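You operate a simulated robot arm through the tools that you are given. There is no shell and no other tool.

Carry out the task below with a simulated robot arm. There is one attempt and no reset: what you move stays moved.

TASK
Sand the bored rail's top edge smooth and lay it on the done mat.
Fine: lock the blue lever first; use the medium block and put it back; free the lever before you lift the rail. Set down upright: bored rail.

The check looks at the end state, three seconds after you hand in, the way a careful person would. Anything else that was tipped, shoved, dropped, spilled or broken makes it a failure.

THE ROBOT
A 6-joint arm with a three-finger gripper, fixed in place. Base frame: the origin is on the floor under the middle of its stand, x ahead of it, y to its left, z up; the work surface is at about z = 0.86. Units: m, degrees, N and s.
It reaches about 1.213 m from its shoulder. Its first joint turns from -166.0 to 166.0 degrees. Payload 4.89 kg.
The tool frame sits at the grasp point between the pads (the TCP): z along the fingers, y along the line on which they close. The tips reach 0.03 m beyond it. The gripper opens to 0.164 m; its body begins 0.125 m behind the TCP.
Orientation is that of the tool frame in the base frame, as a unit quaternion [x, y, z, w]. With the fingers straight down and closing along the base's y, the tool's x points along the base's -x, its y along +y and its z along -z.

THE INTERFACE
- The arm moves only by the tool servo_tool. Its argument "targets" is a list that holds one entry, the list of rows, each a list of 7 numbers: the shift along the tool's x, y, z in m, then the turn, a rotation vector about the tool's x, y, z in degrees, then the gripper command, from -1 (shut) to 1 (fully open), values between in proportion. In form: [[[tx, ty, tz, wx, wy, wz, jaw], ...]]. A call has 1 to 20 rows; each row is the pose to reach, as a shift and turn from the pose commanded when the call began, along the tool's axes at that moment. A row lasts 0.2 s, in which the tool goes at most 0.05 m and 8.6 degrees; a call with a longer step from one row to the next is refused whole, and so is a gripper value outside its range. A pose out of reach is approached as far as the arm can. The call stops where the force on the tool passes 90 N (or 10 N more than at its start, if that is more) or the arm is blocked; 0.2 s more then pass. Each finger travels about 0.108 m/s and halts on what it meets, pressing with about 45 N; the grip force reading is that of the motor and also rises with nothing between the fingers. The clock runs only during rows and for 0.2 s after the last one: add rows that repeat a pose to give the fingers time. The reply holds the time, the measured pose of the TCP, the force on the tool along the base axes, the opening and the grip force, in the units named above and with some noise, with the torque about the TCP (base axes, N m) and any sound that the robot's microphone picked up.
- Cameras (640 x 400 px; columns grow to the right, rows downward): "scene" is fixed at [0.4005, -0.6497, 1.6339]; the picture's right is [0.96, -0.26, 0.00], its down [-0.26, -0.95, -0.15] and it looks along [0.04, 0.14, -0.99] (base axes); focal length 318 px, centre (320, 200). "wrist" rides on the gripper at [0.076, -0.002, -0.152] in the tool frame; the picture's right is [0.02, 1.00, 0.00], its down [-0.88, 0.02, -0.47] and it looks along [-0.47, 0.01, 0.88] (tool axes); focal length 247 px, centre (320, 200).
- grab_frame(camera): a new picture of that camera. It takes no simulated time.
- lift_body(by): moves the trunk up (or, below 0, down) by that many m; the arm rides with it, the base frame stays. It gives what a move gives, with no picture.
- probe_pixels(camera, pixels): for up to 12 pixels [column, row] of the newest picture of that camera ("zoom" is the newest enlarged one), the place [x, y, z] in the base frame of the surface seen there, good to about 0.003 m. It takes no simulated time.
- inspect(camera, box): a new picture of the part [left, top, right, bottom] of that camera's present view, enlarged. It takes no simulated time.
- close_job(): hands the job in; it is judged then, once.

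Unless the task says otherwise, let go and move clear before handing in.

The tools are called after "Call:" by a JSON object that holds its "api" and its "payload". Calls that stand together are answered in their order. servo_tool: Moves the arm, as the interface text tells. Its arguments: {"type":"object","properties":{"targets":{"type":"array","items":{"type":"array","items":{"type":"array","items":{"type":"number"}}}}},"required":["targets"]} The other tools are called the same way: lift_body (by) moves the trunk up or down; grab_frame (camera) takes a picture; probe_pixels (camera, pixels) gives the place of the surface under pixels of a picture; inspect (camera, box) takes an enlarged picture of a part of a camera's view; close_job () hands the job in.

At the start:

```text
clock: 0.0
tcp_pos: [0.4579, -0.444, 1.1937]
orientation: [-0.001, 1.0, 0.0, 0.0]
wrist_force: [-0.1, 0.5, -0.9]
torque: [0.01, 0.02, 0.0]
finger_gap: 0.164
finger_force: 0.0
trunk travel left (down, up): [-0.175, 0.215]
```

scene: 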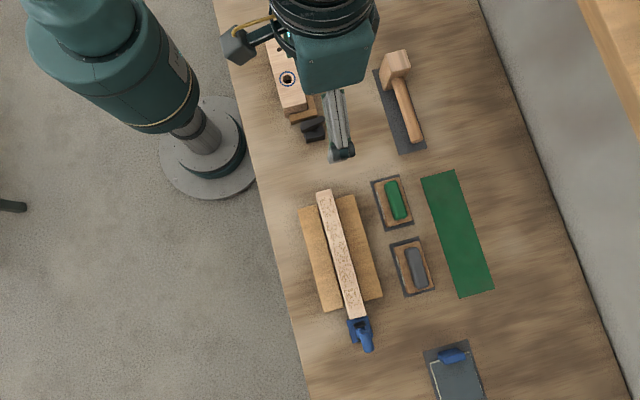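
wrist: 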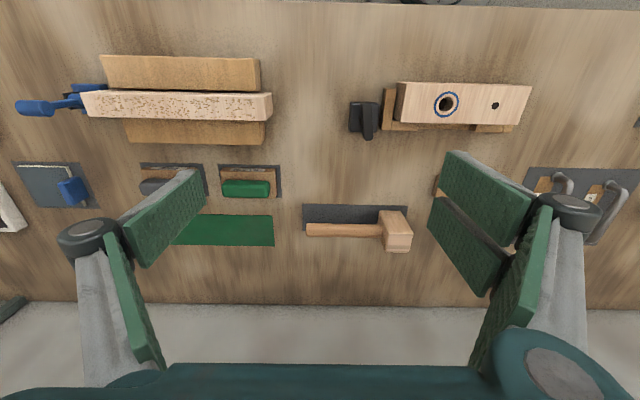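

The scene view shows a rough-topped rail in a holder with a blue lever near (360,335), and a second piece with holes near (288,78). I'll look at each more closely before moving.

Call:
{"api": "inspect", "payload": {"camera": "scene", "box": [280, 170, 440, 370]}}

Call:
{"api": "inspect", "payload": {"camera": "wrist", "box": [0, 40, 320, 260]}}

Call:
{"api": "inspect", "payload": {"camera": "wrist", "box": [320, 60, 640, 260]}}

```text
2.00 times, centred on (360, 270) of scene
```

zoom: 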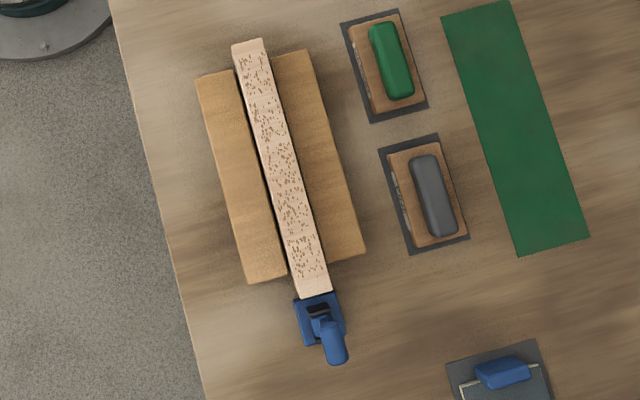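

```text
1.82 times, centred on (160, 150) of wrist
```

zoom: 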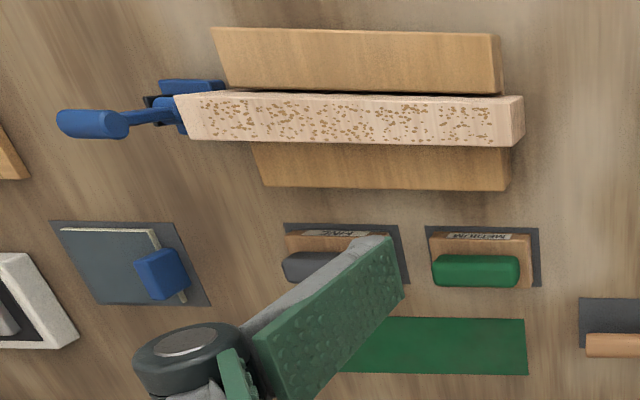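

```text
2.00 times, centred on (480, 160) of wrist
```

zoom: 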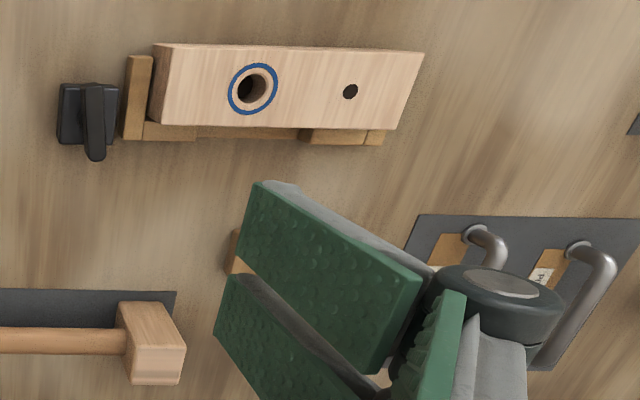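

The medium block carries the green handle (label "MEDIUM" in the zoom); the grey one reads "FINE". I'll measure the rail, slot boards, lever, block and mat heights now.

Call:
{"api": "grab_frame", "payload": {"camera": "scene"}}

Call:
{"api": "inspect", "payload": {"camera": "scene", "box": [320, 300, 400, 350]}}

Call:
{"api": "probe_pixels", "payload": {"camera": "scene", "pixels": [[324, 193], [340, 250], [356, 314], [318, 192], [330, 189], [349, 319], [365, 314], [310, 250], [360, 250], [300, 209], [329, 310], [380, 295]]}}

Call:
{"api": "probe_pixels", "payload": {"camera": "scene", "pixels": [[395, 201], [378, 190], [412, 220], [388, 183], [403, 218], [417, 268], [422, 180], [452, 171], [461, 297], [493, 289], [457, 233], [440, 330]]}}

```text
taken
```

scene: 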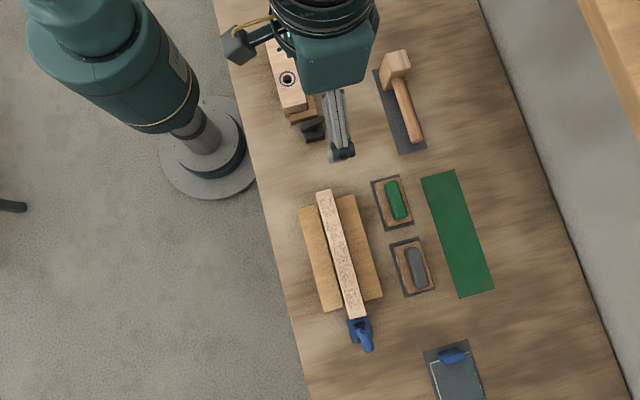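

```text
8.00 times, centred on (360, 325) of scene
```

zoom: 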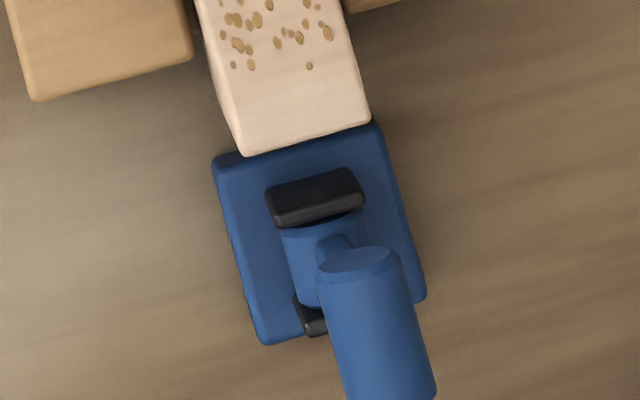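

```text
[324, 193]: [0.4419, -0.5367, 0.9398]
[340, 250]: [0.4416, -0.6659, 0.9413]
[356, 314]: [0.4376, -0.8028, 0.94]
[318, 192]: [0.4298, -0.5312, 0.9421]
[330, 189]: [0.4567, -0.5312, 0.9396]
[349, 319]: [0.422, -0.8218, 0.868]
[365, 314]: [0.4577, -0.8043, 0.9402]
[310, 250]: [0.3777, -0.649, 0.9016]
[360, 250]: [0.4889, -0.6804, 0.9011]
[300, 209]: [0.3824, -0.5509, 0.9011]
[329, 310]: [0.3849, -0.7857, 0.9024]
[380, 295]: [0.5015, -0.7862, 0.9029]
```

```text
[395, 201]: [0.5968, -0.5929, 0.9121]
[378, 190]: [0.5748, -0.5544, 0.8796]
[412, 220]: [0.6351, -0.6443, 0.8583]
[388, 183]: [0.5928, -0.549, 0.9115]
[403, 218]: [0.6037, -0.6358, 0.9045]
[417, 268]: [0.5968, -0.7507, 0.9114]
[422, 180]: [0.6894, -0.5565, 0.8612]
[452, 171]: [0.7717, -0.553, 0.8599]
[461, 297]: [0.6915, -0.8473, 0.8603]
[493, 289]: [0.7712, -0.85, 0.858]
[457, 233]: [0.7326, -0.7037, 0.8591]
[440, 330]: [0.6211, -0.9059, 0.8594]
```

The rail runs along y from about -0.53 to -0.81 at x≈0.443, top z≈0.940, between boards topped at 0.902; the mat spans x 0.69–0.77, y -0.55 to -0.85. I'll probe the blue lever in the zoom picture.

Call:
{"api": "probe_pixels", "payload": {"camera": "zoom", "pixels": [[240, 200], [390, 170], [320, 190], [315, 215], [310, 270], [315, 320], [350, 250], [370, 280], [380, 340], [390, 390], [415, 280], [265, 335]]}}

Call:
{"api": "inspect", "payload": {"camera": "scene", "box": [320, 310, 400, 360]}}

Call:
{"api": "inspect", "payload": {"camera": "wrist", "box": [0, 70, 128, 150]}}

Call:
{"api": "inspect", "payload": {"camera": "wrist", "box": [330, 70, 458, 150]}}

```text
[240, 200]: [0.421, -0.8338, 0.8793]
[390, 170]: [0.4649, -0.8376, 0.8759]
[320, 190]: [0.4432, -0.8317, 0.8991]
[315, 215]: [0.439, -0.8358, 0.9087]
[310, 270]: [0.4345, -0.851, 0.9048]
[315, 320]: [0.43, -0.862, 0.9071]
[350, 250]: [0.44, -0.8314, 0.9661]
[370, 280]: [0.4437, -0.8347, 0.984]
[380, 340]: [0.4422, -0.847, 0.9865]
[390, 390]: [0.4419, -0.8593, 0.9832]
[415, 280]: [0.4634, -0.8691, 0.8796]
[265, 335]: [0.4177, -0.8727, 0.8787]
```

```text
8.00 times, centred on (360, 335) of scene
```

zoom: 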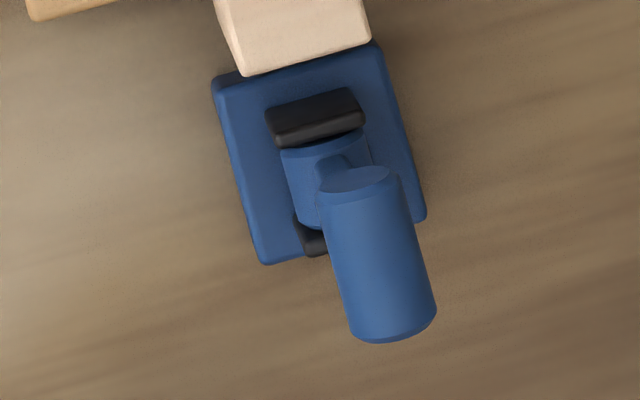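

```text
5.00 times, centred on (64, 110) of wrist
```

zoom: 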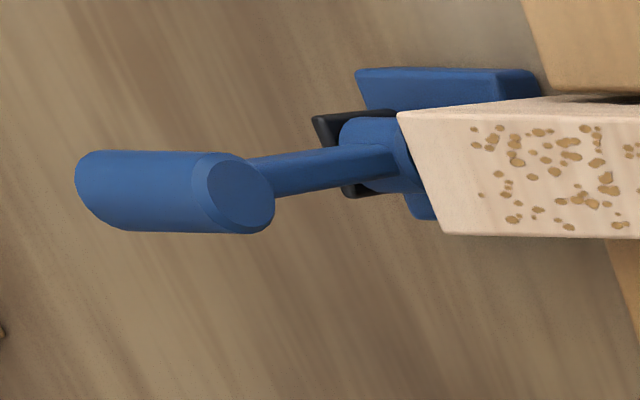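

```text
5.00 times, centred on (394, 110) of wrist
```

zoom: 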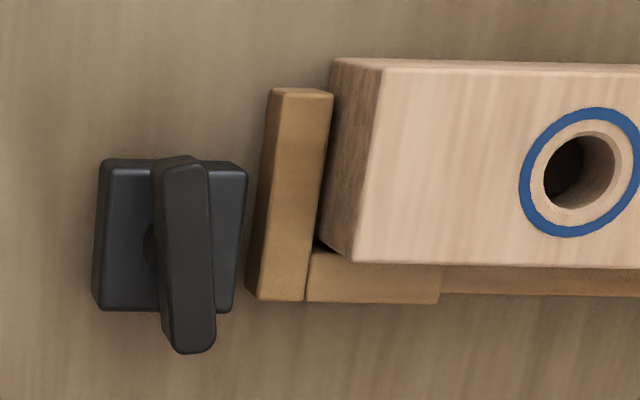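

The blue lever's hub is near (0.44,-0.85,0.905) and its grip reaches z≈0.985, but I can't yet tell which way it swings. I'll move the wrist camera to the -x side of the lever for a side view.

Call:
{"api": "servo_tool", "payload": {"targets": [[[0.0189, -0.0369, 0.0086, 0, 0, 0, 1], [0.0378, -0.0738, 0.0171, 0, 0, 0, 1], [0.0567, -0.1107, 0.0256, 0, 0, 0, 1], [0.0756, -0.1476, 0.0342, 0, 0, 0, 1], [0.0945, -0.1845, 0.0427, 0, 0, 0, 1], [0.1135, -0.2215, 0.0513, 0, 0, 0, 1], [0.1324, -0.2584, 0.0598, 0, 0, 0, 1], [0.1513, -0.2953, 0.0684, 0, 0, 0, 1], [0.1702, -0.3322, 0.0769, 0, 0, 0, 1], [0.1891, -0.3691, 0.0855, 0, 0, 0, 1], [0.208, -0.406, 0.094, 0, 0, 0, 1]]]}}

Call:
{"api": "grab_frame", "payload": {"camera": "wrist"}}

Call:
{"api": "grab_frame", "payload": {"camera": "scene"}}

```text
clock: 2.4
tcp_pos: [0.2482, -0.8515, 1.1012]
orientation: [0.0, 1.0, 0.0, 0.0]
wrist_force: [0.4, 0.6, 0.1]
torque: [-0.25, 0.04, -0.01]
finger_gap: 0.1641
finger_force: 0.1
trunk travel left (down, up): [-0.175, 0.215]
```

```text
taken
```

wrist: 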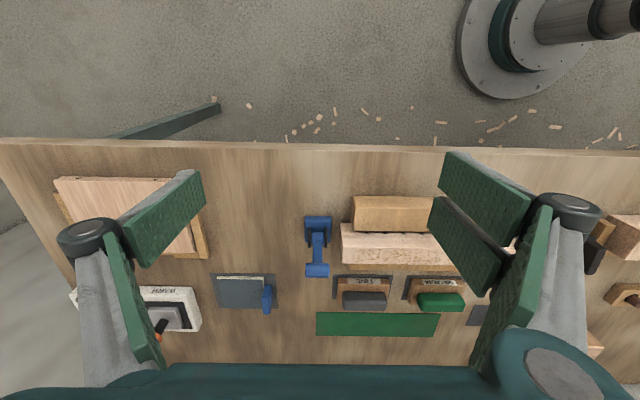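

```text
taken
```

scene: 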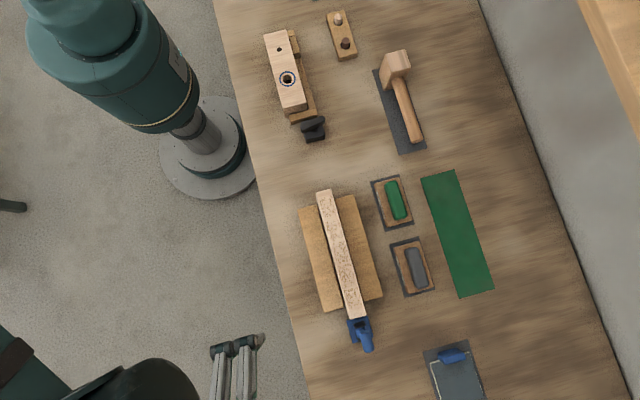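

From here the lever stands at wrist pixel (318,245) with the rail to its right; another light piece lies near (120,210). I'll enlarge these.

Call:
{"api": "inspect", "payload": {"camera": "wrist", "box": [270, 190, 430, 290]}}

Call:
{"api": "inspect", "payload": {"camera": "wrist", "box": [40, 160, 280, 350]}}

Call:
{"api": "inspect", "payload": {"camera": "wrist", "box": [430, 180, 640, 350]}}

Call:
{"api": "inspect", "payload": {"camera": "scene", "box": [240, 0, 400, 100]}}

```text
4.00 times, centred on (350, 240) of wrist
```

zoom: 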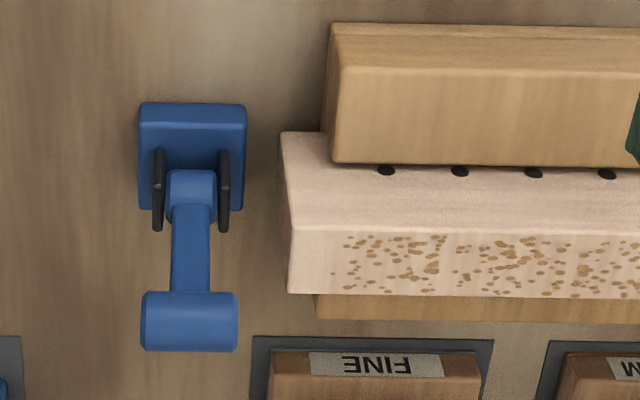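

```text
2.11 times, centred on (160, 255) of wrist
```

zoom: 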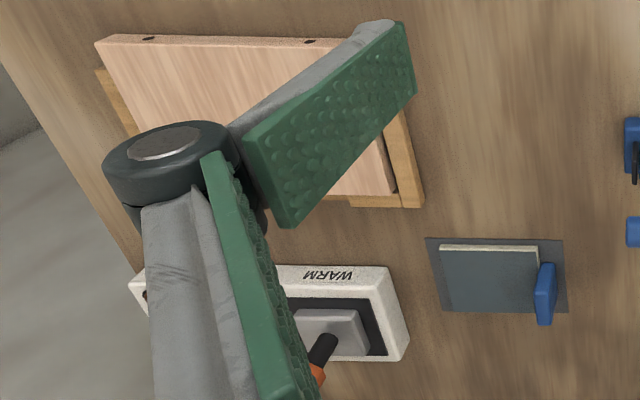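

```text
2.35 times, centred on (535, 265) of wrist
```

zoom: 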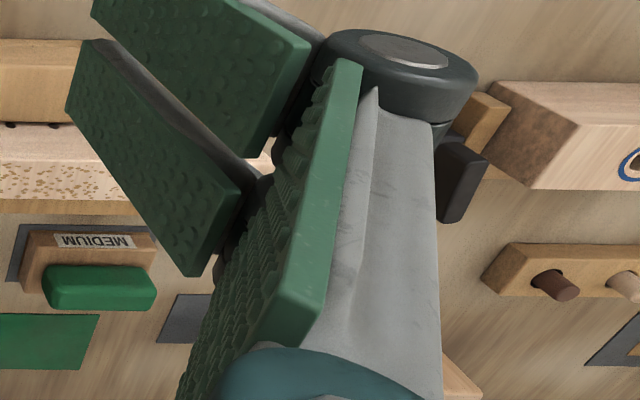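

```text
4.00 times, centred on (320, 50) of scene
```

zoom: 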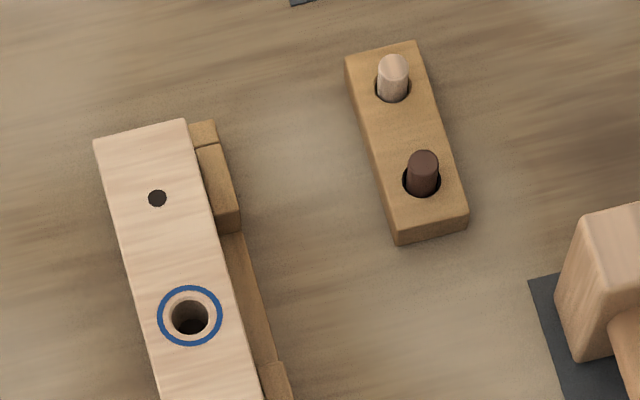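

The rail's side shows bores (zoom pixels (386,170), (460,171)), so it is the bored rail, and the lever stands upright between two black cheeks spaced along y, so it swings in the x–z plane. I'll go closer to see which way it folds.

Call:
{"api": "servo_tool", "payload": {"targets": [[[-0.015, 0.0, 0.03, 0, 0, 0, 1], [-0.03, 0.0, 0.06, 0, 0, 0, 0.5], [-0.04, 0.0, 0.08, 0, 8, 0, 0], [-0.04, 0.0, 0.09, 0, 16, 0, -0.5], [-0.04, 0.0, 0.1, 0, 22, 0, -1], [-0.04, 0.0, 0.1, 0, 22, 0, -1], [-0.04, 0.0, 0.1, 0, 22, 0, -1]]]}}

Call:
{"api": "grab_frame", "payload": {"camera": "wrist"}}

```text
clock: 4.0
tcp_pos: [0.2898, -0.852, 0.9999]
orientation: [-0.001, 0.982, 0.0, -0.191]
wrist_force: [-0.2, -0.3, 0.3]
torque: [0.01, 0.03, -0.03]
finger_gap: 0.0
finger_force: 45.2
trunk travel left (down, up): [-0.175, 0.215]
```

```text
taken
```

wrist: 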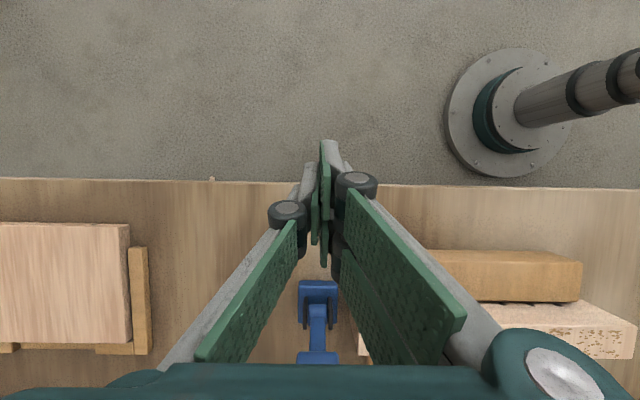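

That tilt went the wrong way; the closed fingers also block the centre of the view. I'll tilt the other way (fingers toward +x), opening the gripper so the lever is visible between the fingers.

Call:
{"api": "servo_tool", "payload": {"targets": [[[-0.005, 0.0, -0.02, 0, -8, 0, -0.5], [-0.01, 0.0, -0.03, 0, -16, 0, 0], [-0.015, 0.0, -0.03, 0, -24, 0, 0.5], [-0.02, 0.0, -0.03, 0, -32, 0, 1], [-0.03, 0.0, -0.028, 0, -40, 0, 1], [-0.035, 0.0, -0.024, 0, -47, 0, 1], [-0.037, 0.0, -0.021, 0, -52, 0, 1], [-0.037, 0.0, -0.021, 0, -52, 0, 1]]]}}

Call:
{"api": "grab_frame", "payload": {"camera": "wrist"}}

```text
clock: 5.8
tcp_pos: [0.3313, -0.8508, 1.007]
orientation: [0.001, 0.966, 0.0, 0.26]
wrist_force: [0.1, 0.1, 0.0]
torque: [0.03, -0.04, -0.01]
finger_gap: 0.1638
finger_force: 0.1
trunk travel left (down, up): [-0.175, 0.215]
```

```text
taken
```

wrist: 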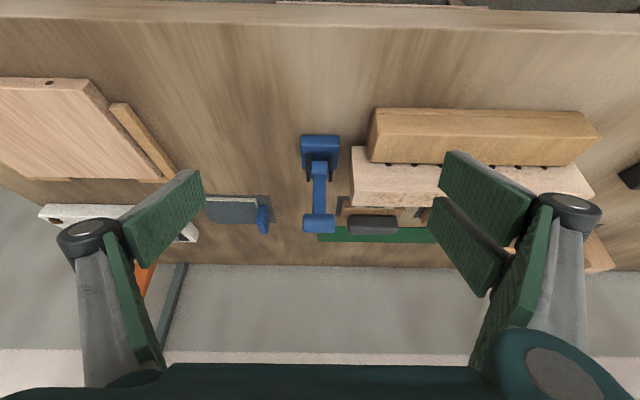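

Call:
{"api": "inspect", "payload": {"camera": "wrist", "box": [272, 115, 400, 245]}}

Call:
{"api": "probe_pixels", "payload": {"camera": "wrist", "pixels": [[320, 140], [303, 137], [338, 137], [308, 168], [333, 168], [320, 166], [319, 185], [319, 205], [319, 222], [305, 222], [334, 222], [319, 232]]}}

```text
3.08 times, centred on (336, 180) of wrist
```

zoom: 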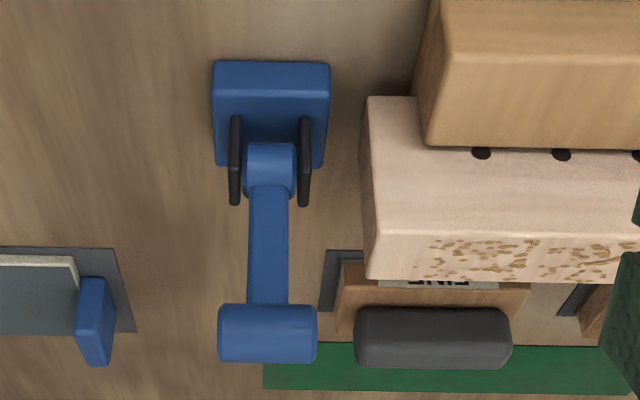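

```text
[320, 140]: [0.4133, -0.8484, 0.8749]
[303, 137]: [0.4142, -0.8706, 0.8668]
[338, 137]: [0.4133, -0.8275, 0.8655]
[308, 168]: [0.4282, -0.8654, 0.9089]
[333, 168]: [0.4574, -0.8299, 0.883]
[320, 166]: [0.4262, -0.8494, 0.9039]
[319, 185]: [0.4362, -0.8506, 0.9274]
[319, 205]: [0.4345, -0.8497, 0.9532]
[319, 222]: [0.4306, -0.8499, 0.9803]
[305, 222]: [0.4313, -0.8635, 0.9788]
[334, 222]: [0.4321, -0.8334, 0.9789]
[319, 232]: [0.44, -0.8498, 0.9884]
```

The lever is upright: hub centre near (0.441,-0.849,0.903), grip a y-aligned bar about 0.032 long centred near (0.441,-0.849,0.979). I'll come over it with the fingers straight down, gripper part open, to pinch the grip's ends along y.

Call:
{"api": "servo_tool", "payload": {"targets": [[[-0.012, 0.0, -0.02, 0, 6, 0, 1], [-0.024, 0.0, -0.04, 0, 12, 0, 0.6], [-0.035, 0.0, -0.0606, 0, 18, 0, 0.3], [-0.065, 0.001, -0.045, 0, 24, 0, 0.0], [-0.1, 0.002, -0.025, 0, 30, 0, -0.02], [-0.1303, 0.002, -0.0056, 0, 30, 0, -0.02], [-0.1303, 0.002, -0.0056, 0, 30, 0, -0.02]]]}}

Call:
{"api": "grab_frame", "payload": {"camera": "wrist"}}

Call:
{"api": "grab_frame", "payload": {"camera": "scene"}}

```text
clock: 7.4
tcp_pos: [0.4428, -0.8491, 1.0732]
orientation: [0.0, 1.0, 0.0, -0.001]
wrist_force: [1.1, 0.1, -0.8]
torque: [0.05, 0.15, 0.03]
finger_gap: 0.0804
finger_force: 0.1
trunk travel left (down, up): [-0.175, 0.215]
```

```text
taken
```

wrist: 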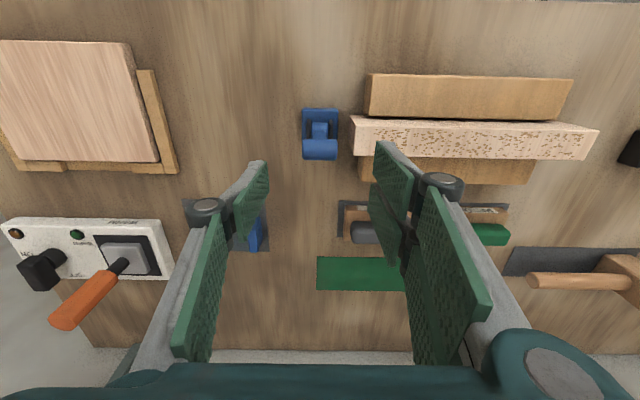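

```text
taken
```

scene: 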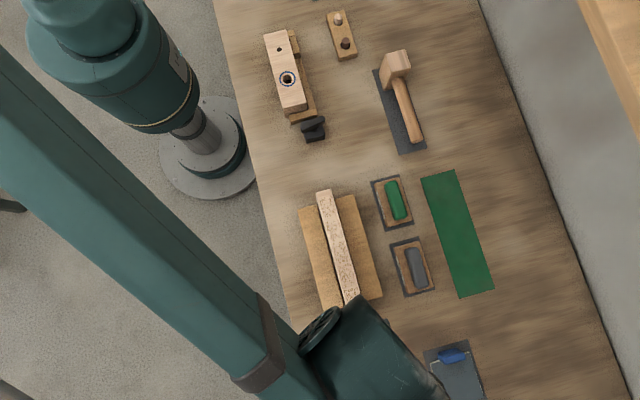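

The two-finger side is toward +y and the grip sits centred between the fingers at wrist pixel (320,150). I'll narrow to about 0.055 m and descend around the lever grip.

Call:
{"api": "servo_tool", "payload": {"targets": [[[0, 0, 0.02, 0, 0, 0, -0.33], [0, 0, 0.045, 0, 0, 0, -0.33], [0, 0, 0.065, 0, 0, 0, -0.33], [0, 0, 0.08, 0, 0, 0, -0.33], [0, 0, 0.088, 0, 0, 0, -0.33], [0, 0, 0.088, 0, 0, 0, -0.33]]]}}

Call:
{"api": "grab_frame", "payload": {"camera": "wrist"}}

```text
clock: 8.8
tcp_pos: [0.441, -0.8489, 0.9872]
orientation: [0.0, 1.0, 0.0, 0.0]
wrist_force: [0.7, 0.1, -0.2]
torque: [0.0, -0.02, 0.01]
finger_gap: 0.0551
finger_force: 0.1
trunk travel left (down, up): [-0.175, 0.215]
```

```text
taken
```

wrist: 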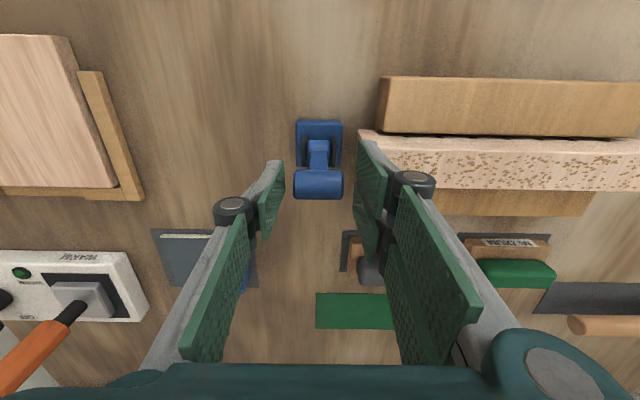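

The grip (wrist (318,185)) sits between the pads. I'll close on it gently and hold still.

Call:
{"api": "servo_tool", "payload": {"targets": [[[0, 0, 0, 0, 0, 0, -0.6], [0, 0, 0, 0, 0, 0, -1], [0, 0, 0, 0, 0, 0, -1], [0, 0, 0, 0, 0, 0, -1]]]}}

Call:
{"api": "inspect", "payload": {"camera": "wrist", "box": [220, 90, 420, 290]}}

```text
clock: 9.8
tcp_pos: [0.4426, -0.8497, 0.9884]
orientation: [0.0, 1.0, 0.0, 0.0]
wrist_force: [4.1, -23.6, 7.7]
torque: [-0.57, -0.2, -0.03]
finger_gap: 0.0352
finger_force: 44.3
trunk travel left (down, up): [-0.175, 0.215]
```

```text
2.00 times, centred on (320, 190) of wrist
```

zoom: 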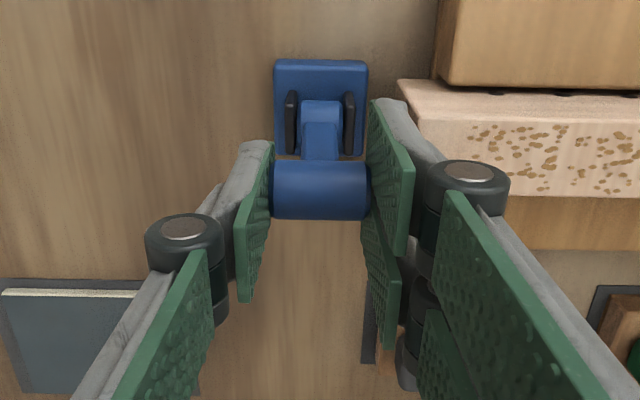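

The fingers hold the grip's ends (gap 0.035) with some sideways load of -24 N in y, so I'll ease 1 mm toward -y and test a few millimetres toward +x to see whether the lever yields.

Call:
{"api": "servo_tool", "payload": {"targets": [[[0, -0.001, 0, 0, 0, 0, -1], [-0.002, -0.001, 0, 0, 0, 0, -1], [-0.004, -0.001, 0, 0, 0, 0, -1], [-0.006, -0.001, 0, 0, 0, 0, -1], [-0.008, -0.001, 0, 0, 0, 0, -1], [-0.008, -0.001, 0, 0, 0, 0, -1]]]}}

Call:
{"api": "inspect", "payload": {"camera": "wrist", "box": [220, 90, 420, 290]}}

```text
clock: 11.2
tcp_pos: [0.4499, -0.8491, 0.9873]
orientation: [0.001, 1.0, 0.0, 0.0]
wrist_force: [-21.2, -8.9, -4.8]
torque: [-0.22, 1.69, 0.29]
finger_gap: 0.0349
finger_force: 45.3
trunk travel left (down, up): [-0.175, 0.215]
```

```text
2.00 times, centred on (320, 190) of wrist
```

zoom: 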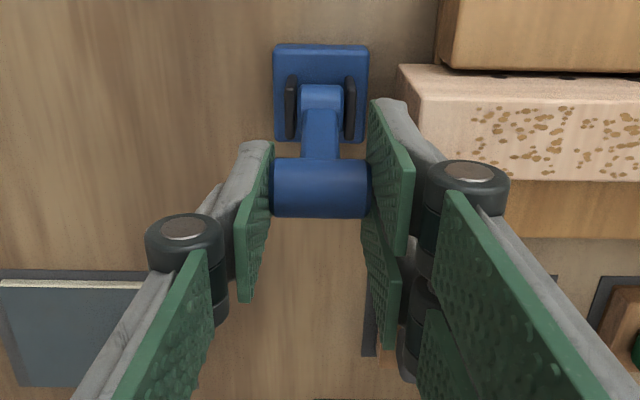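

The grip stayed with the fingers while the base slid 7 px in the view, so the lever turns toward +x, resisting with ~21 N. I'll continue a little further along its arc and watch the force.

Call:
{"api": "servo_tool", "payload": {"targets": [[[-0.003, 0, 0.0005, 0, 0, 0, -1], [-0.006, 0, 0.001, 0, 0, 0, -1], [-0.009, 0, 0.0017, 0, 0, 0, -1], [-0.012, 0, 0.0025, 0, 0, 0, -1], [-0.012, 0, 0.0025, 0, 0, 0, -1]]]}}

Call:
{"api": "inspect", "payload": {"camera": "wrist", "box": [220, 90, 420, 290]}}

```text
clock: 12.4
tcp_pos: [0.4596, -0.8499, 0.9848]
orientation: [0.0, 1.0, 0.0, 0.001]
wrist_force: [-19.8, -26.3, 4.2]
torque: [-0.58, 1.59, 0.05]
finger_gap: 0.0351
finger_force: 45.0
trunk travel left (down, up): [-0.175, 0.215]
```

```text
2.00 times, centred on (320, 190) of wrist
```

zoom: 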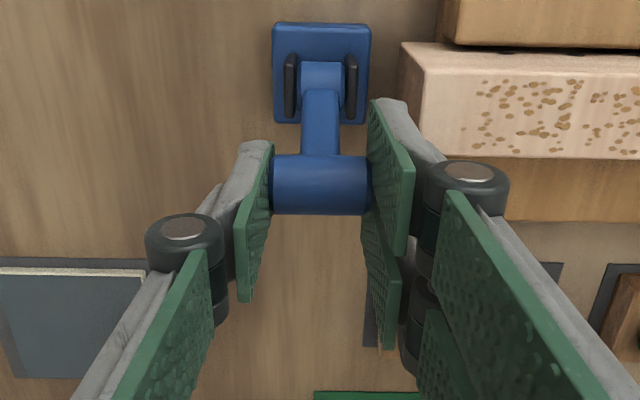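

The lever follows steadily at a constant ~20 N, consistent with hinge friction. I'll carry on along a 0.076 m arc to about 50 degrees.

Call:
{"api": "servo_tool", "payload": {"targets": [[[-0.006, 0, 0.0021, 0, 0, 0, -1], [-0.0121, 0, 0.0046, 0, 0, 0, -1], [-0.018, 0, 0.0077, 0, 0, 0, -1], [-0.0236, 0, 0.0112, 0, 0, 0, -1], [-0.0289, 0, 0.0153, 0, 0, 0, -1], [-0.0337, 0, 0.0198, 0, 0, 0, -1], [-0.0382, 0, 0.0246, 0, 0, 0, -1], [-0.0382, 0, 0.0246, 0, 0, 0, -1]]]}}

Call:
{"api": "inspect", "payload": {"camera": "wrist", "box": [220, 90, 420, 290]}}

```text
clock: 14.2
tcp_pos: [0.5009, -0.8503, 0.9603]
orientation: [0.0, 1.0, 0.0, 0.002]
wrist_force: [-11.0, -37.2, 9.4]
torque: [-0.83, 1.36, 0.24]
finger_gap: 0.0348
finger_force: 45.3
trunk travel left (down, up): [-0.175, 0.215]
```

```text
2.00 times, centred on (320, 190) of wrist
```

zoom: 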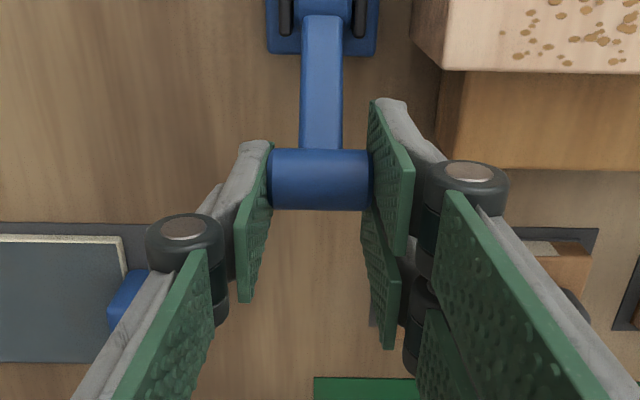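

The lever is at roughly 50° and still follows; y load is -37 N so I'll shift 1.5 mm toward -y as I continue to about 80°.

Call:
{"api": "servo_tool", "payload": {"targets": [[[-0.0041, -0.0015, 0.0053, 0, 0, 0, -1], [-0.0076, -0.0015, 0.0109, 0, 0, 0, -1], [-0.0107, -0.0015, 0.0168, 0, 0, 0, -1], [-0.0132, -0.0015, 0.0229, 0, 0, 0, -1], [-0.0152, -0.0015, 0.0292, 0, 0, 0, -1], [-0.0166, -0.0015, 0.0357, 0, 0, 0, -1], [-0.0166, -0.0015, 0.0357, 0, 0, 0, -1]]]}}

Call:
{"api": "inspect", "payload": {"camera": "wrist", "box": [220, 90, 420, 290]}}

```text
clock: 15.8
tcp_pos: [0.5165, -0.8495, 0.9255]
orientation: [0.0, 1.0, 0.0, 0.0]
wrist_force: [-9.9, 3.9, 10.3]
torque: [0.09, 1.17, 0.1]
finger_gap: 0.0347
finger_force: 44.7
trunk travel left (down, up): [-0.175, 0.215]
```

```text
2.00 times, centred on (320, 190) of wrist
```

zoom: 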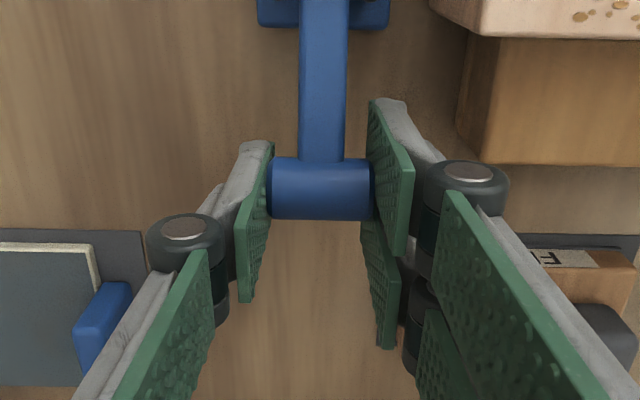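

At about 80° and still moving with modest force; no click yet. I'll continue slowly toward 90° and slightly past, watching for a stop.

Call:
{"api": "servo_tool", "payload": {"targets": [[[-0.0005, 0, 0.0035, 0, 0, 0, -1], [-0.0009, 0, 0.0066, 0, 0, 0, -1], [-0.0011, 0, 0.01, 0, 0, 0, -1], [-0.0012, 0, 0.0132, 0, 0, 0, -1], [-0.0012, 0, 0.0132, 0, 0, 0, -1]]]}}

Call:
{"api": "inspect", "payload": {"camera": "wrist", "box": [220, 60, 420, 260]}}

```text
clock: 17.0
tcp_pos: [0.5174, -0.8493, 0.9136]
orientation: [0.0, 1.0, -0.001, 0.002]
wrist_force: [0.3, 1.6, 40.8]
torque: [0.06, 0.3, 0.1]
finger_gap: 0.0344
finger_force: 45.1
trunk travel left (down, up): [-0.175, 0.215]
```

```text
2.00 times, centred on (320, 160) of wrist
```

zoom: 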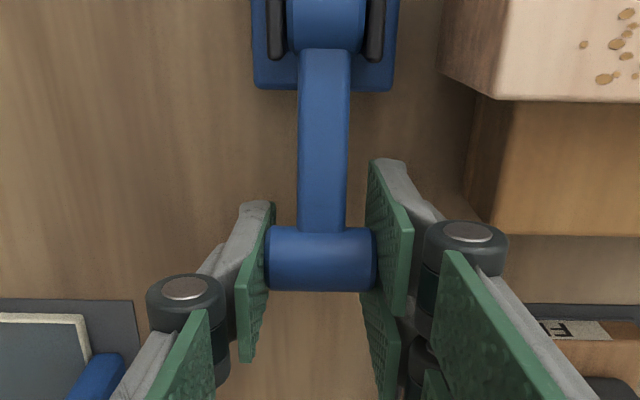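

A 41 N upward reaction appeared and the grip slid a few mm in the pads, so the lever has met its stop near horizontal. I'll back off, open, rise and check its resting state.

Call:
{"api": "servo_tool", "payload": {"targets": [[[0, 0, -0.004, 0, 0, 0, -1], [0, 0, -0.004, 0, 0, 0, -0.6], [0, 0, -0.004, 0, 0, 0, -0.33], [0, 0, -0.004, 0, 0, 0, -0.33], [0, 0, -0.04, 0, 0, 0, -0.33], [0.02, 0, -0.08, 0, 0, 0, -0.2], [0.04, 0, -0.12, 0, 0, 0, 0], [0.06, 0, -0.15, 0, 0, 0, 0.5], [0.06, 0, -0.15, 0, 0, 0, 1], [0.06, 0, -0.15, 0, 0, 0, 1]]]}}

Call:
{"api": "grab_frame", "payload": {"camera": "wrist"}}

Call:
{"api": "inspect", "payload": {"camera": "wrist", "box": [250, 80, 410, 240]}}

```text
clock: 19.2
tcp_pos: [0.4583, -0.8522, 1.0634]
orientation: [0.0, 1.0, 0.0, -0.001]
wrist_force: [0.5, 0.9, 0.0]
torque: [-0.05, -0.06, -0.02]
finger_gap: 0.164
finger_force: 0.1
trunk travel left (down, up): [-0.175, 0.215]
```

```text
taken
```

wrist: 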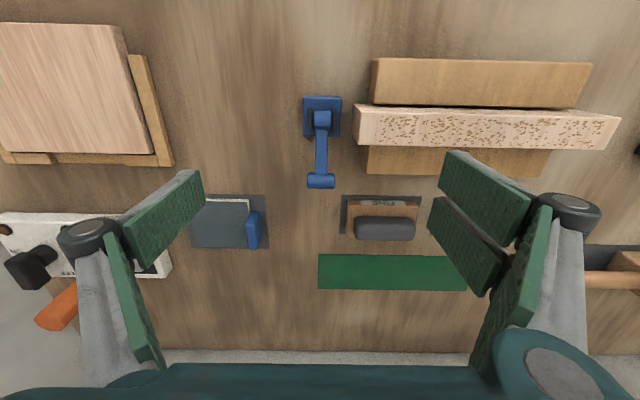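

```text
2.50 times, centred on (330, 160) of wrist
```

zoom: 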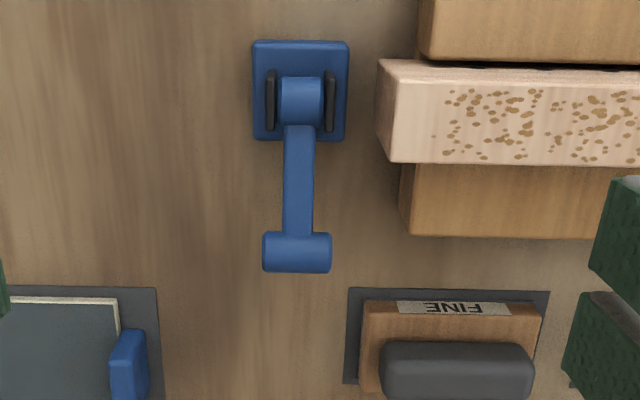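

The lever now lies folded toward +x (grip at wrist (320,181)). I'll probe its grip, arm, and hub, and compare the scene view.

Call:
{"api": "probe_pixels", "payload": {"camera": "wrist", "pixels": [[320, 181], [310, 181], [331, 181], [321, 165], [321, 145], [322, 119], [308, 100], [336, 100], [320, 187], [360, 112], [600, 130], [480, 130]]}}

Call:
{"api": "grab_frame", "payload": {"camera": "scene"}}

```text
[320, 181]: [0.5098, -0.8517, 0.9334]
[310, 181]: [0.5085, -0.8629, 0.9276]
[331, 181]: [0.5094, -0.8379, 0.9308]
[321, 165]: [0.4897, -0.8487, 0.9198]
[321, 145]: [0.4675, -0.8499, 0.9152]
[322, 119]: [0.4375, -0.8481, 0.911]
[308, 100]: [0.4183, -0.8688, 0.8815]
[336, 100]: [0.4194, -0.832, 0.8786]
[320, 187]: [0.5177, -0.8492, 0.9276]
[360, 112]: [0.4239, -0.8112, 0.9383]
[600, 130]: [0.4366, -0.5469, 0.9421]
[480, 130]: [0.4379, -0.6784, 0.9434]
```

```text
taken
```

scene: 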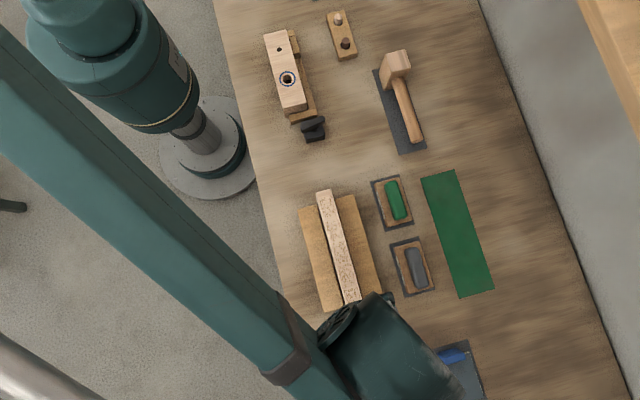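

The grip centre is now about (0.511,-0.850,0.922), roughly 75° over. To be sure it is fully home I'll press it down with closed fingertips until it resists.

Call:
{"api": "servo_tool", "payload": {"targets": [[[-0.02, 0.002, 0.0, 0, 0, 0, 0.4], [-0.04, 0.002, 0.02, 0, 0, 0, -0.2], [-0.056, 0.002, 0.04, 0, 0, 0, -0.8], [-0.056, 0.002, 0.06, 0, 0, 0, -1], [-0.056, 0.002, 0.085, 0, 0, 0, -1], [-0.056, 0.002, 0.085, 0, 0, 0, -1]]]}}

Call:
{"api": "grab_frame", "payload": {"camera": "wrist"}}

```text
clock: 20.6
tcp_pos: [0.5132, -0.8484, 0.9776]
orientation: [0.0, 1.0, 0.0, 0.001]
wrist_force: [-0.4, -0.3, 0.0]
torque: [0.02, 0.02, 0.0]
finger_gap: 0.0
finger_force: 45.2
trunk travel left (down, up): [-0.175, 0.215]
```

```text
taken
```

wrist: 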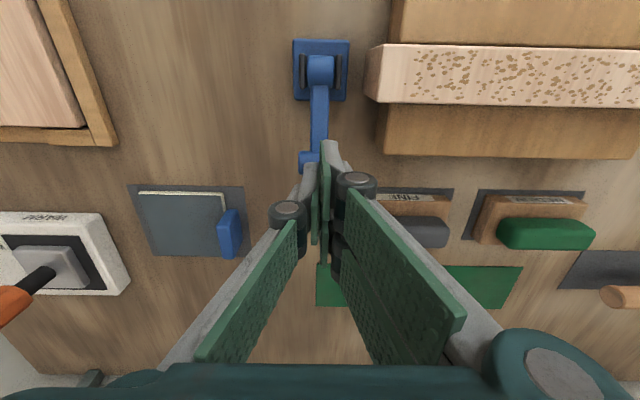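

The closed tips hover ~15 mm above the grip (wrist (308,160)). I'll step down to contact and a few mm more.

Call:
{"api": "servo_tool", "payload": {"targets": [[[0, 0, 0.008, 0, 0, 0, -1], [0, 0, 0.012, 0, 0, 0, -1], [0, 0, 0.015, 0, 0, 0, -1], [0, 0, 0.017, 0, 0, 0, -1], [0, 0, 0.017, 0, 0, 0, -1]]]}}

```text
clock: 21.8
tcp_pos: [0.5133, -0.8479, 0.9604]
orientation: [-0.001, 1.0, 0.001, 0.0]
wrist_force: [-0.5, 0.2, -0.1]
torque: [-0.03, 0.03, -0.02]
finger_gap: 0.0
finger_force: 44.9
trunk travel left (down, up): [-0.175, 0.215]
```

Call:
{"api": "servo_tool", "payload": {"targets": [[[0, 0, 0.003, 0, 0, 0, -1], [0, 0, 0.006, 0, 0, 0, -1], [0, 0, 0.008, 0, 0, 0, -1], [0, 0, 0.008, 0, 0, 0, -1]]]}}

Call:
{"api": "grab_frame", "payload": {"camera": "wrist"}}

```text
clock: 22.8
tcp_pos: [0.5143, -0.8489, 0.9553]
orientation: [0.0, 1.0, -0.001, 0.001]
wrist_force: [22.5, -29.0, 74.3]
torque: [-0.75, -1.2, -0.19]
finger_gap: 0.006
finger_force: 45.1
trunk travel left (down, up): [-0.175, 0.215]
```

```text
taken
```

wrist: 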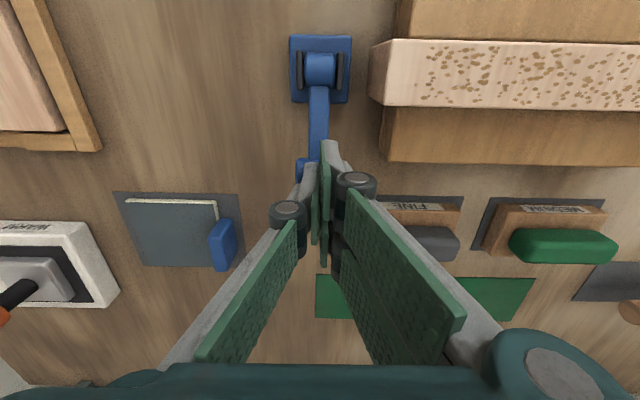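

The reaction jumped to 74 N with the tips at the grip's top, so the lever is hard against its stop. I'll back straight up, rotate the gripper 90° (closing along x), and move over the rail's middle to check it is really held.

Call:
{"api": "servo_tool", "payload": {"targets": [[[0, 0, -0.03, 0, 0, 0, -1], [0, 0, -0.07, 0, 0, 0, -1], [0.0065, 0.0164, -0.105, 0, 0, 8.2, -0.6], [0.013, 0.0328, -0.105, 0, 0, 16.4, -0.2], [0.0195, 0.049, -0.105, 0, 0, 24.6, 0], [0.026, 0.0655, -0.105, 0, 0, 32.8, 0], [0.0325, 0.082, -0.105, 0, 0, 41, 0], [0.039, 0.098, -0.105, 0, 0, 49.2, 0], [0.0455, 0.1147, -0.105, 0, 0, 57.4, 0], [0.052, 0.131, -0.105, 0, 0, 65.6, 0], [0.0585, 0.1475, -0.105, 0, 0, 73.8, 0], [0.065, 0.164, -0.105, 0, 0, 82, 0], [0.0715, 0.18, -0.105, 0, 0, 90, 0], [0.0715, 0.18, -0.105, 0, 0, 90, 0]]]}}

Call:
{"api": "grab_frame", "payload": {"camera": "wrist"}}

Call:
{"api": "grab_frame", "payload": {"camera": "scene"}}

```text
clock: 25.8
tcp_pos: [0.4418, -0.668, 1.0565]
orientation: [0.708, 0.707, -0.001, 0.0]
wrist_force: [0.1, 0.5, -0.4]
torque: [0.0, -0.03, 0.04]
finger_gap: 0.0817
finger_force: 0.0
trunk travel left (down, up): [-0.175, 0.215]
```

```text
taken
```

wrist: 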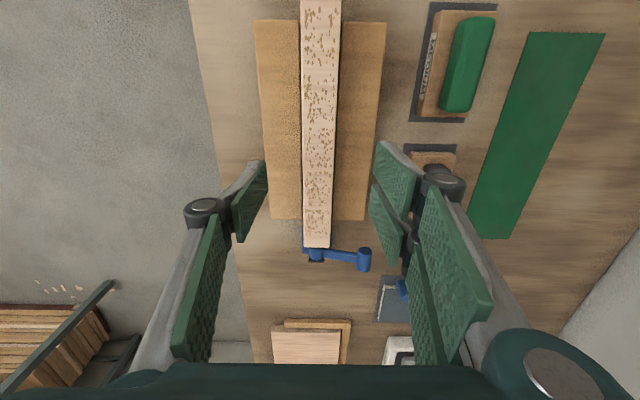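

```text
taken
```

scene: 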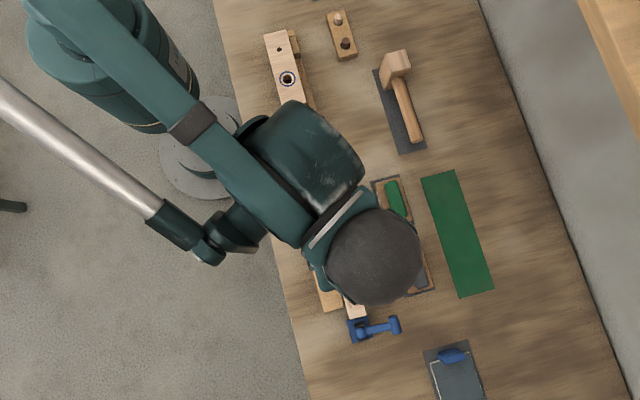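

The gripper is over the rail (rail centred at wrist column ~320) and the scene shows the lever folded toward +x. I'll straddle the rail's top and make a gentle hold-and-nudge test.

Call:
{"api": "servo_tool", "payload": {"targets": [[[0, 0, 0.03, 0, 0, 0, -0.27], [0, 0, 0.06, 0, 0, 0, -0.27], [0, 0, 0.09, 0, 0, 0, -0.27], [0, 0, 0.105, 0, 0, 0, -0.27], [0, 0, 0.111, 0, 0, 0, -0.27], [0, 0, 0.111, 0, 0, 0, -0.27]]]}}

Call:
{"api": "grab_frame", "payload": {"camera": "wrist"}}

```text
clock: 27.2
tcp_pos: [0.4422, -0.6701, 0.9441]
orientation: [0.707, 0.707, 0.0, 0.0]
wrist_force: [0.2, -0.1, 0.0]
torque: [0.02, 0.02, 0.0]
finger_gap: 0.0599
finger_force: 0.0
trunk travel left (down, up): [-0.175, 0.215]
```

```text
taken
```

wrist: 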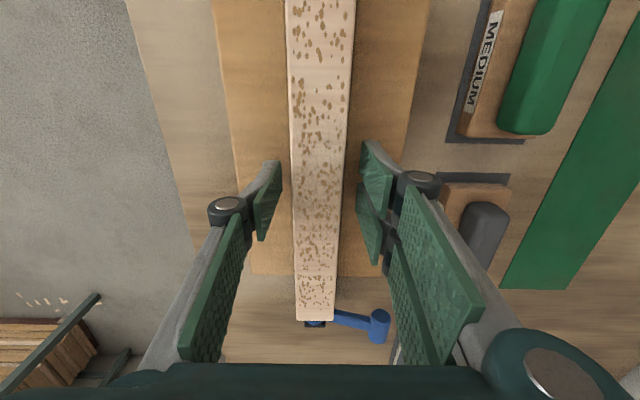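

The rail (columns 290–347) is centred between the pads. I'll close on it and read the forces.

Call:
{"api": "servo_tool", "payload": {"targets": [[[0, 0, 0, 0, 0, 0, -0.55], [0, 0, 0, 0, 0, 0, -0.8], [0, 0, 0, 0, 0, 0, -0.8]]]}}

```text
clock: 28.0
tcp_pos: [0.4391, -0.6696, 0.9435]
orientation: [0.707, 0.707, -0.002, 0.0]
wrist_force: [-28.3, 6.1, -7.2]
torque: [-0.02, 1.06, 0.04]
finger_gap: 0.0356
finger_force: 44.9
trunk travel left (down, up): [-0.175, 0.215]
```

The grip is at 0.036 m on the rail. Now a small 4 mm nudge along the rail's length toward +y to see if it is held.

Call:
{"api": "servo_tool", "payload": {"targets": [[[0.001, -0.002, 0, 0, 0, 0, -0.8], [0.002, -0.003, 0, 0, 0, 0, -0.8], [0.003, -0.003, 0, 0, 0, 0, -0.8], [0.004, -0.003, 0, 0, 0, 0, -0.8], [0.004, -0.003, 0, 0, 0, 0, -0.8]]]}}

Call:
{"api": "grab_frame", "payload": {"camera": "wrist"}}

```text
clock: 29.2
tcp_pos: [0.4392, -0.667, 0.9453]
orientation: [0.707, 0.707, -0.001, 0.0]
wrist_force: [9.6, -45.9, 0.4]
torque: [-1.31, -0.23, -0.08]
finger_gap: 0.0359
finger_force: 44.8
trunk travel left (down, up): [-0.175, 0.215]
```

```text
taken
```

wrist: 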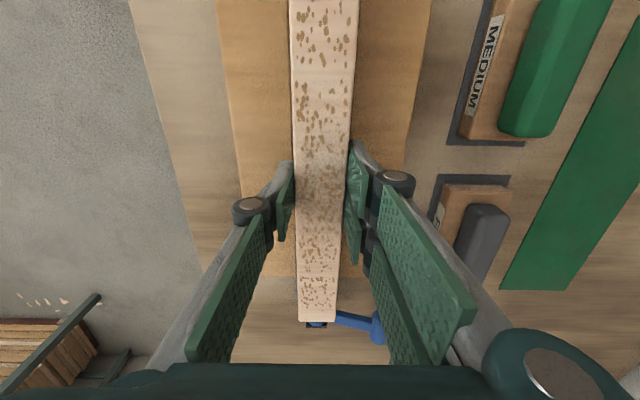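

The rail resisted with 46 N while staying put, so the lever lock is effective. I'll return, open, and rise to view the medium block.

Call:
{"api": "servo_tool", "payload": {"targets": [[[0.001, -0.002, 0, 0, 0, 0, -0.8], [0.0, -0.002, 0, 0, 0, 0, -0.5], [0.0, -0.002, 0, 0, 0, 0, -0.2], [0.0, -0.001, -0.03, 0, 0, 0, -0.2], [0.0, 0.01, -0.075, 0, 0, 0, 0], [0.02, 0.04, -0.11, 0, 0, 0, 0], [0.04, 0.08, -0.13, 0, 0, 0, 0], [0.06, 0.12, -0.13, 0, 0, 0, 0], [0.075, 0.155, -0.13, 0, 0, 0, 0], [0.075, 0.155, -0.13, 0, 0, 0, 0]]]}}

Call:
{"api": "grab_frame", "payload": {"camera": "wrist"}}

Call:
{"api": "grab_frame", "payload": {"camera": "scene"}}

```text
refused: row 6 steps farther than a row can; nothing moved
```

```text
taken
```

wrist: 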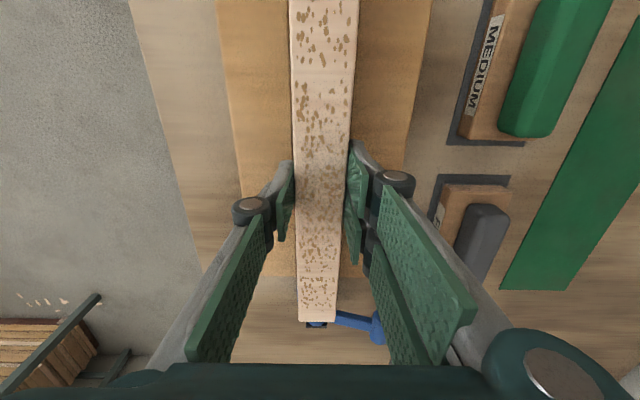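

```text
taken
```

scene: 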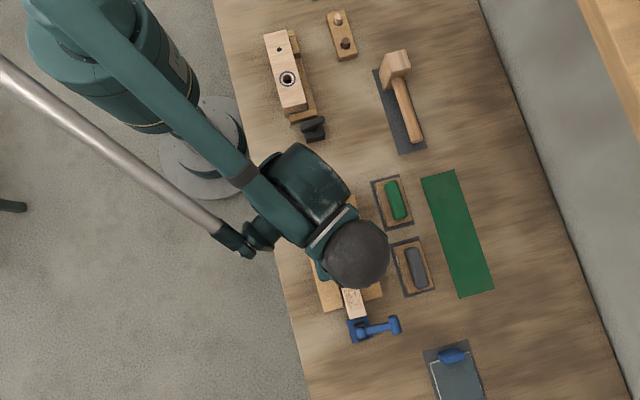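

The row step was too long so nothing moved. I'll resend with shorter steps, first undoing the 4 mm nudge.

Call:
{"api": "servo_tool", "payload": {"targets": [[[-0.004, 0, 0, 0, 0, 0, -0.8], [-0.004, 0, 0, 0, 0, 0, -0.5], [-0.004, 0, 0, 0, 0, 0, -0.2], [-0.004, 0.0, -0.03, 0, 0, 0, -0.2], [-0.004, 0.0, -0.07, 0, 0, 0, -0.1], [0.01, 0.02, -0.1, 0, 0, 0, 0], [0.03, 0.05, -0.125, 0, 0, 0, 0], [0.045, 0.09, -0.13, 0, 0, 0, 0], [0.06, 0.125, -0.13, 0, 0, 0, 0], [0.07, 0.155, -0.13, 0, 0, 0, 0], [0.07, 0.155, -0.13, 0, 0, 0, 0]]]}}

Call:
{"api": "grab_frame", "payload": {"camera": "wrist"}}

Call:
{"api": "grab_frame", "payload": {"camera": "scene"}}

```text
clock: 31.6
tcp_pos: [0.5948, -0.5935, 1.0749]
orientation: [0.707, 0.707, 0.0, 0.0]
wrist_force: [0.5, 0.9, 0.0]
torque: [-0.05, 0.06, 0.02]
finger_gap: 0.0821
finger_force: 0.1
trunk travel left (down, up): [-0.175, 0.215]
```

```text
taken
```

wrist: 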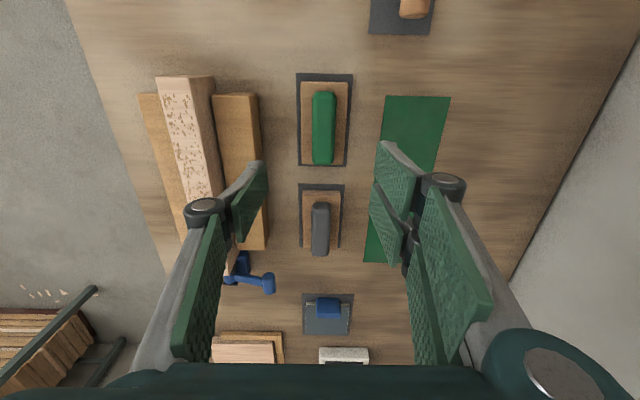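

```text
taken
```

scene: 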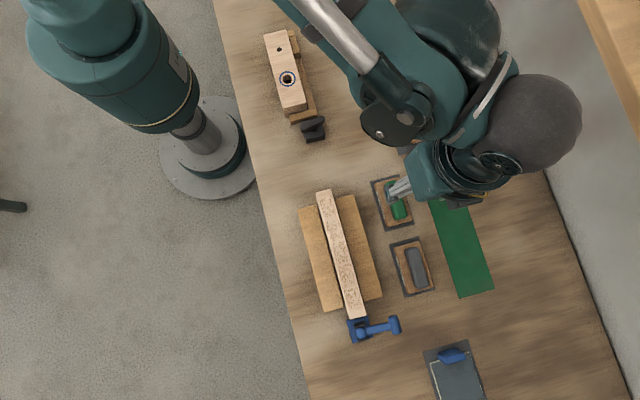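

The medium block with its green handle is at wrist (323,127), its tray outline at columns 297–350. I'll enlarge and probe it for the grasp and return pose.

Call:
{"api": "inspect", "payload": {"camera": "wrist", "box": [270, 60, 380, 180]}}

Call:
{"api": "probe_pixels", "payload": {"camera": "wrist", "pixels": [[323, 127], [314, 127], [333, 127], [323, 94], [323, 160], [304, 84], [346, 84], [303, 164], [345, 164], [306, 125], [341, 125], [299, 76]]}}

```text
3.33 times, centred on (325, 120) of wrist
```

zoom: 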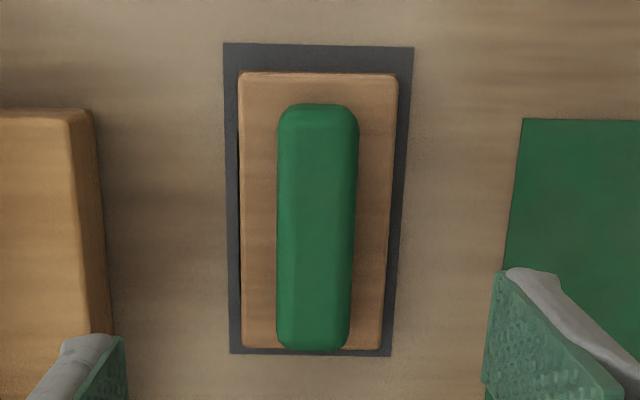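

```text
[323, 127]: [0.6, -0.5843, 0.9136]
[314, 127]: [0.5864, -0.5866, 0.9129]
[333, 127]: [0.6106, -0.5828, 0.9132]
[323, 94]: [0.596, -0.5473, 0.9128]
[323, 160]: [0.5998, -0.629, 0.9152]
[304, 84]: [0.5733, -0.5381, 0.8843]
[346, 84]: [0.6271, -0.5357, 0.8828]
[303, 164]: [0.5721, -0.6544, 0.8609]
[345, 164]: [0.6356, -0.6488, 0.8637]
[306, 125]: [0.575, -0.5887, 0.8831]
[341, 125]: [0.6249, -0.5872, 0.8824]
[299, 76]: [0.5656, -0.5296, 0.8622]
```

The handle is centred at about (0.5995,-0.5895), top z 0.913, block top 0.883, resting on a 0.862 tray centred (0.600,-0.589). I'll descend to TCP z≈0.918 with a 0.06 opening.

Call:
{"api": "servo_tool", "payload": {"targets": [[[0.004, 0.0047, 0.02, 0, 0, 0, -0.27], [0.004, 0.0047, 0.06, 0, 0, 0, -0.27], [0.004, 0.0047, 0.1, 0, 0, 0, -0.27], [0.004, 0.0047, 0.13, 0, 0, 0, -0.27], [0.004, 0.0047, 0.15, 0, 0, 0, -0.27], [0.004, 0.0047, 0.157, 0, 0, 0, -0.27], [0.004, 0.0047, 0.157, 0, 0, 0, -0.27]]]}}

Call:
{"api": "grab_frame", "payload": {"camera": "wrist"}}

```text
clock: 33.2
tcp_pos: [0.5982, -0.5902, 0.9172]
orientation: [0.707, 0.707, 0.0, 0.0]
wrist_force: [0.7, -1.0, -0.1]
torque: [0.02, 0.01, 0.01]
finger_gap: 0.0598
finger_force: 0.0
trunk travel left (down, up): [-0.175, 0.215]
```

```text
taken
```

wrist: 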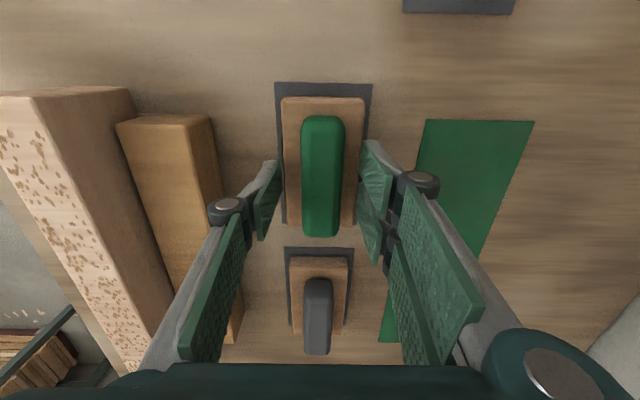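

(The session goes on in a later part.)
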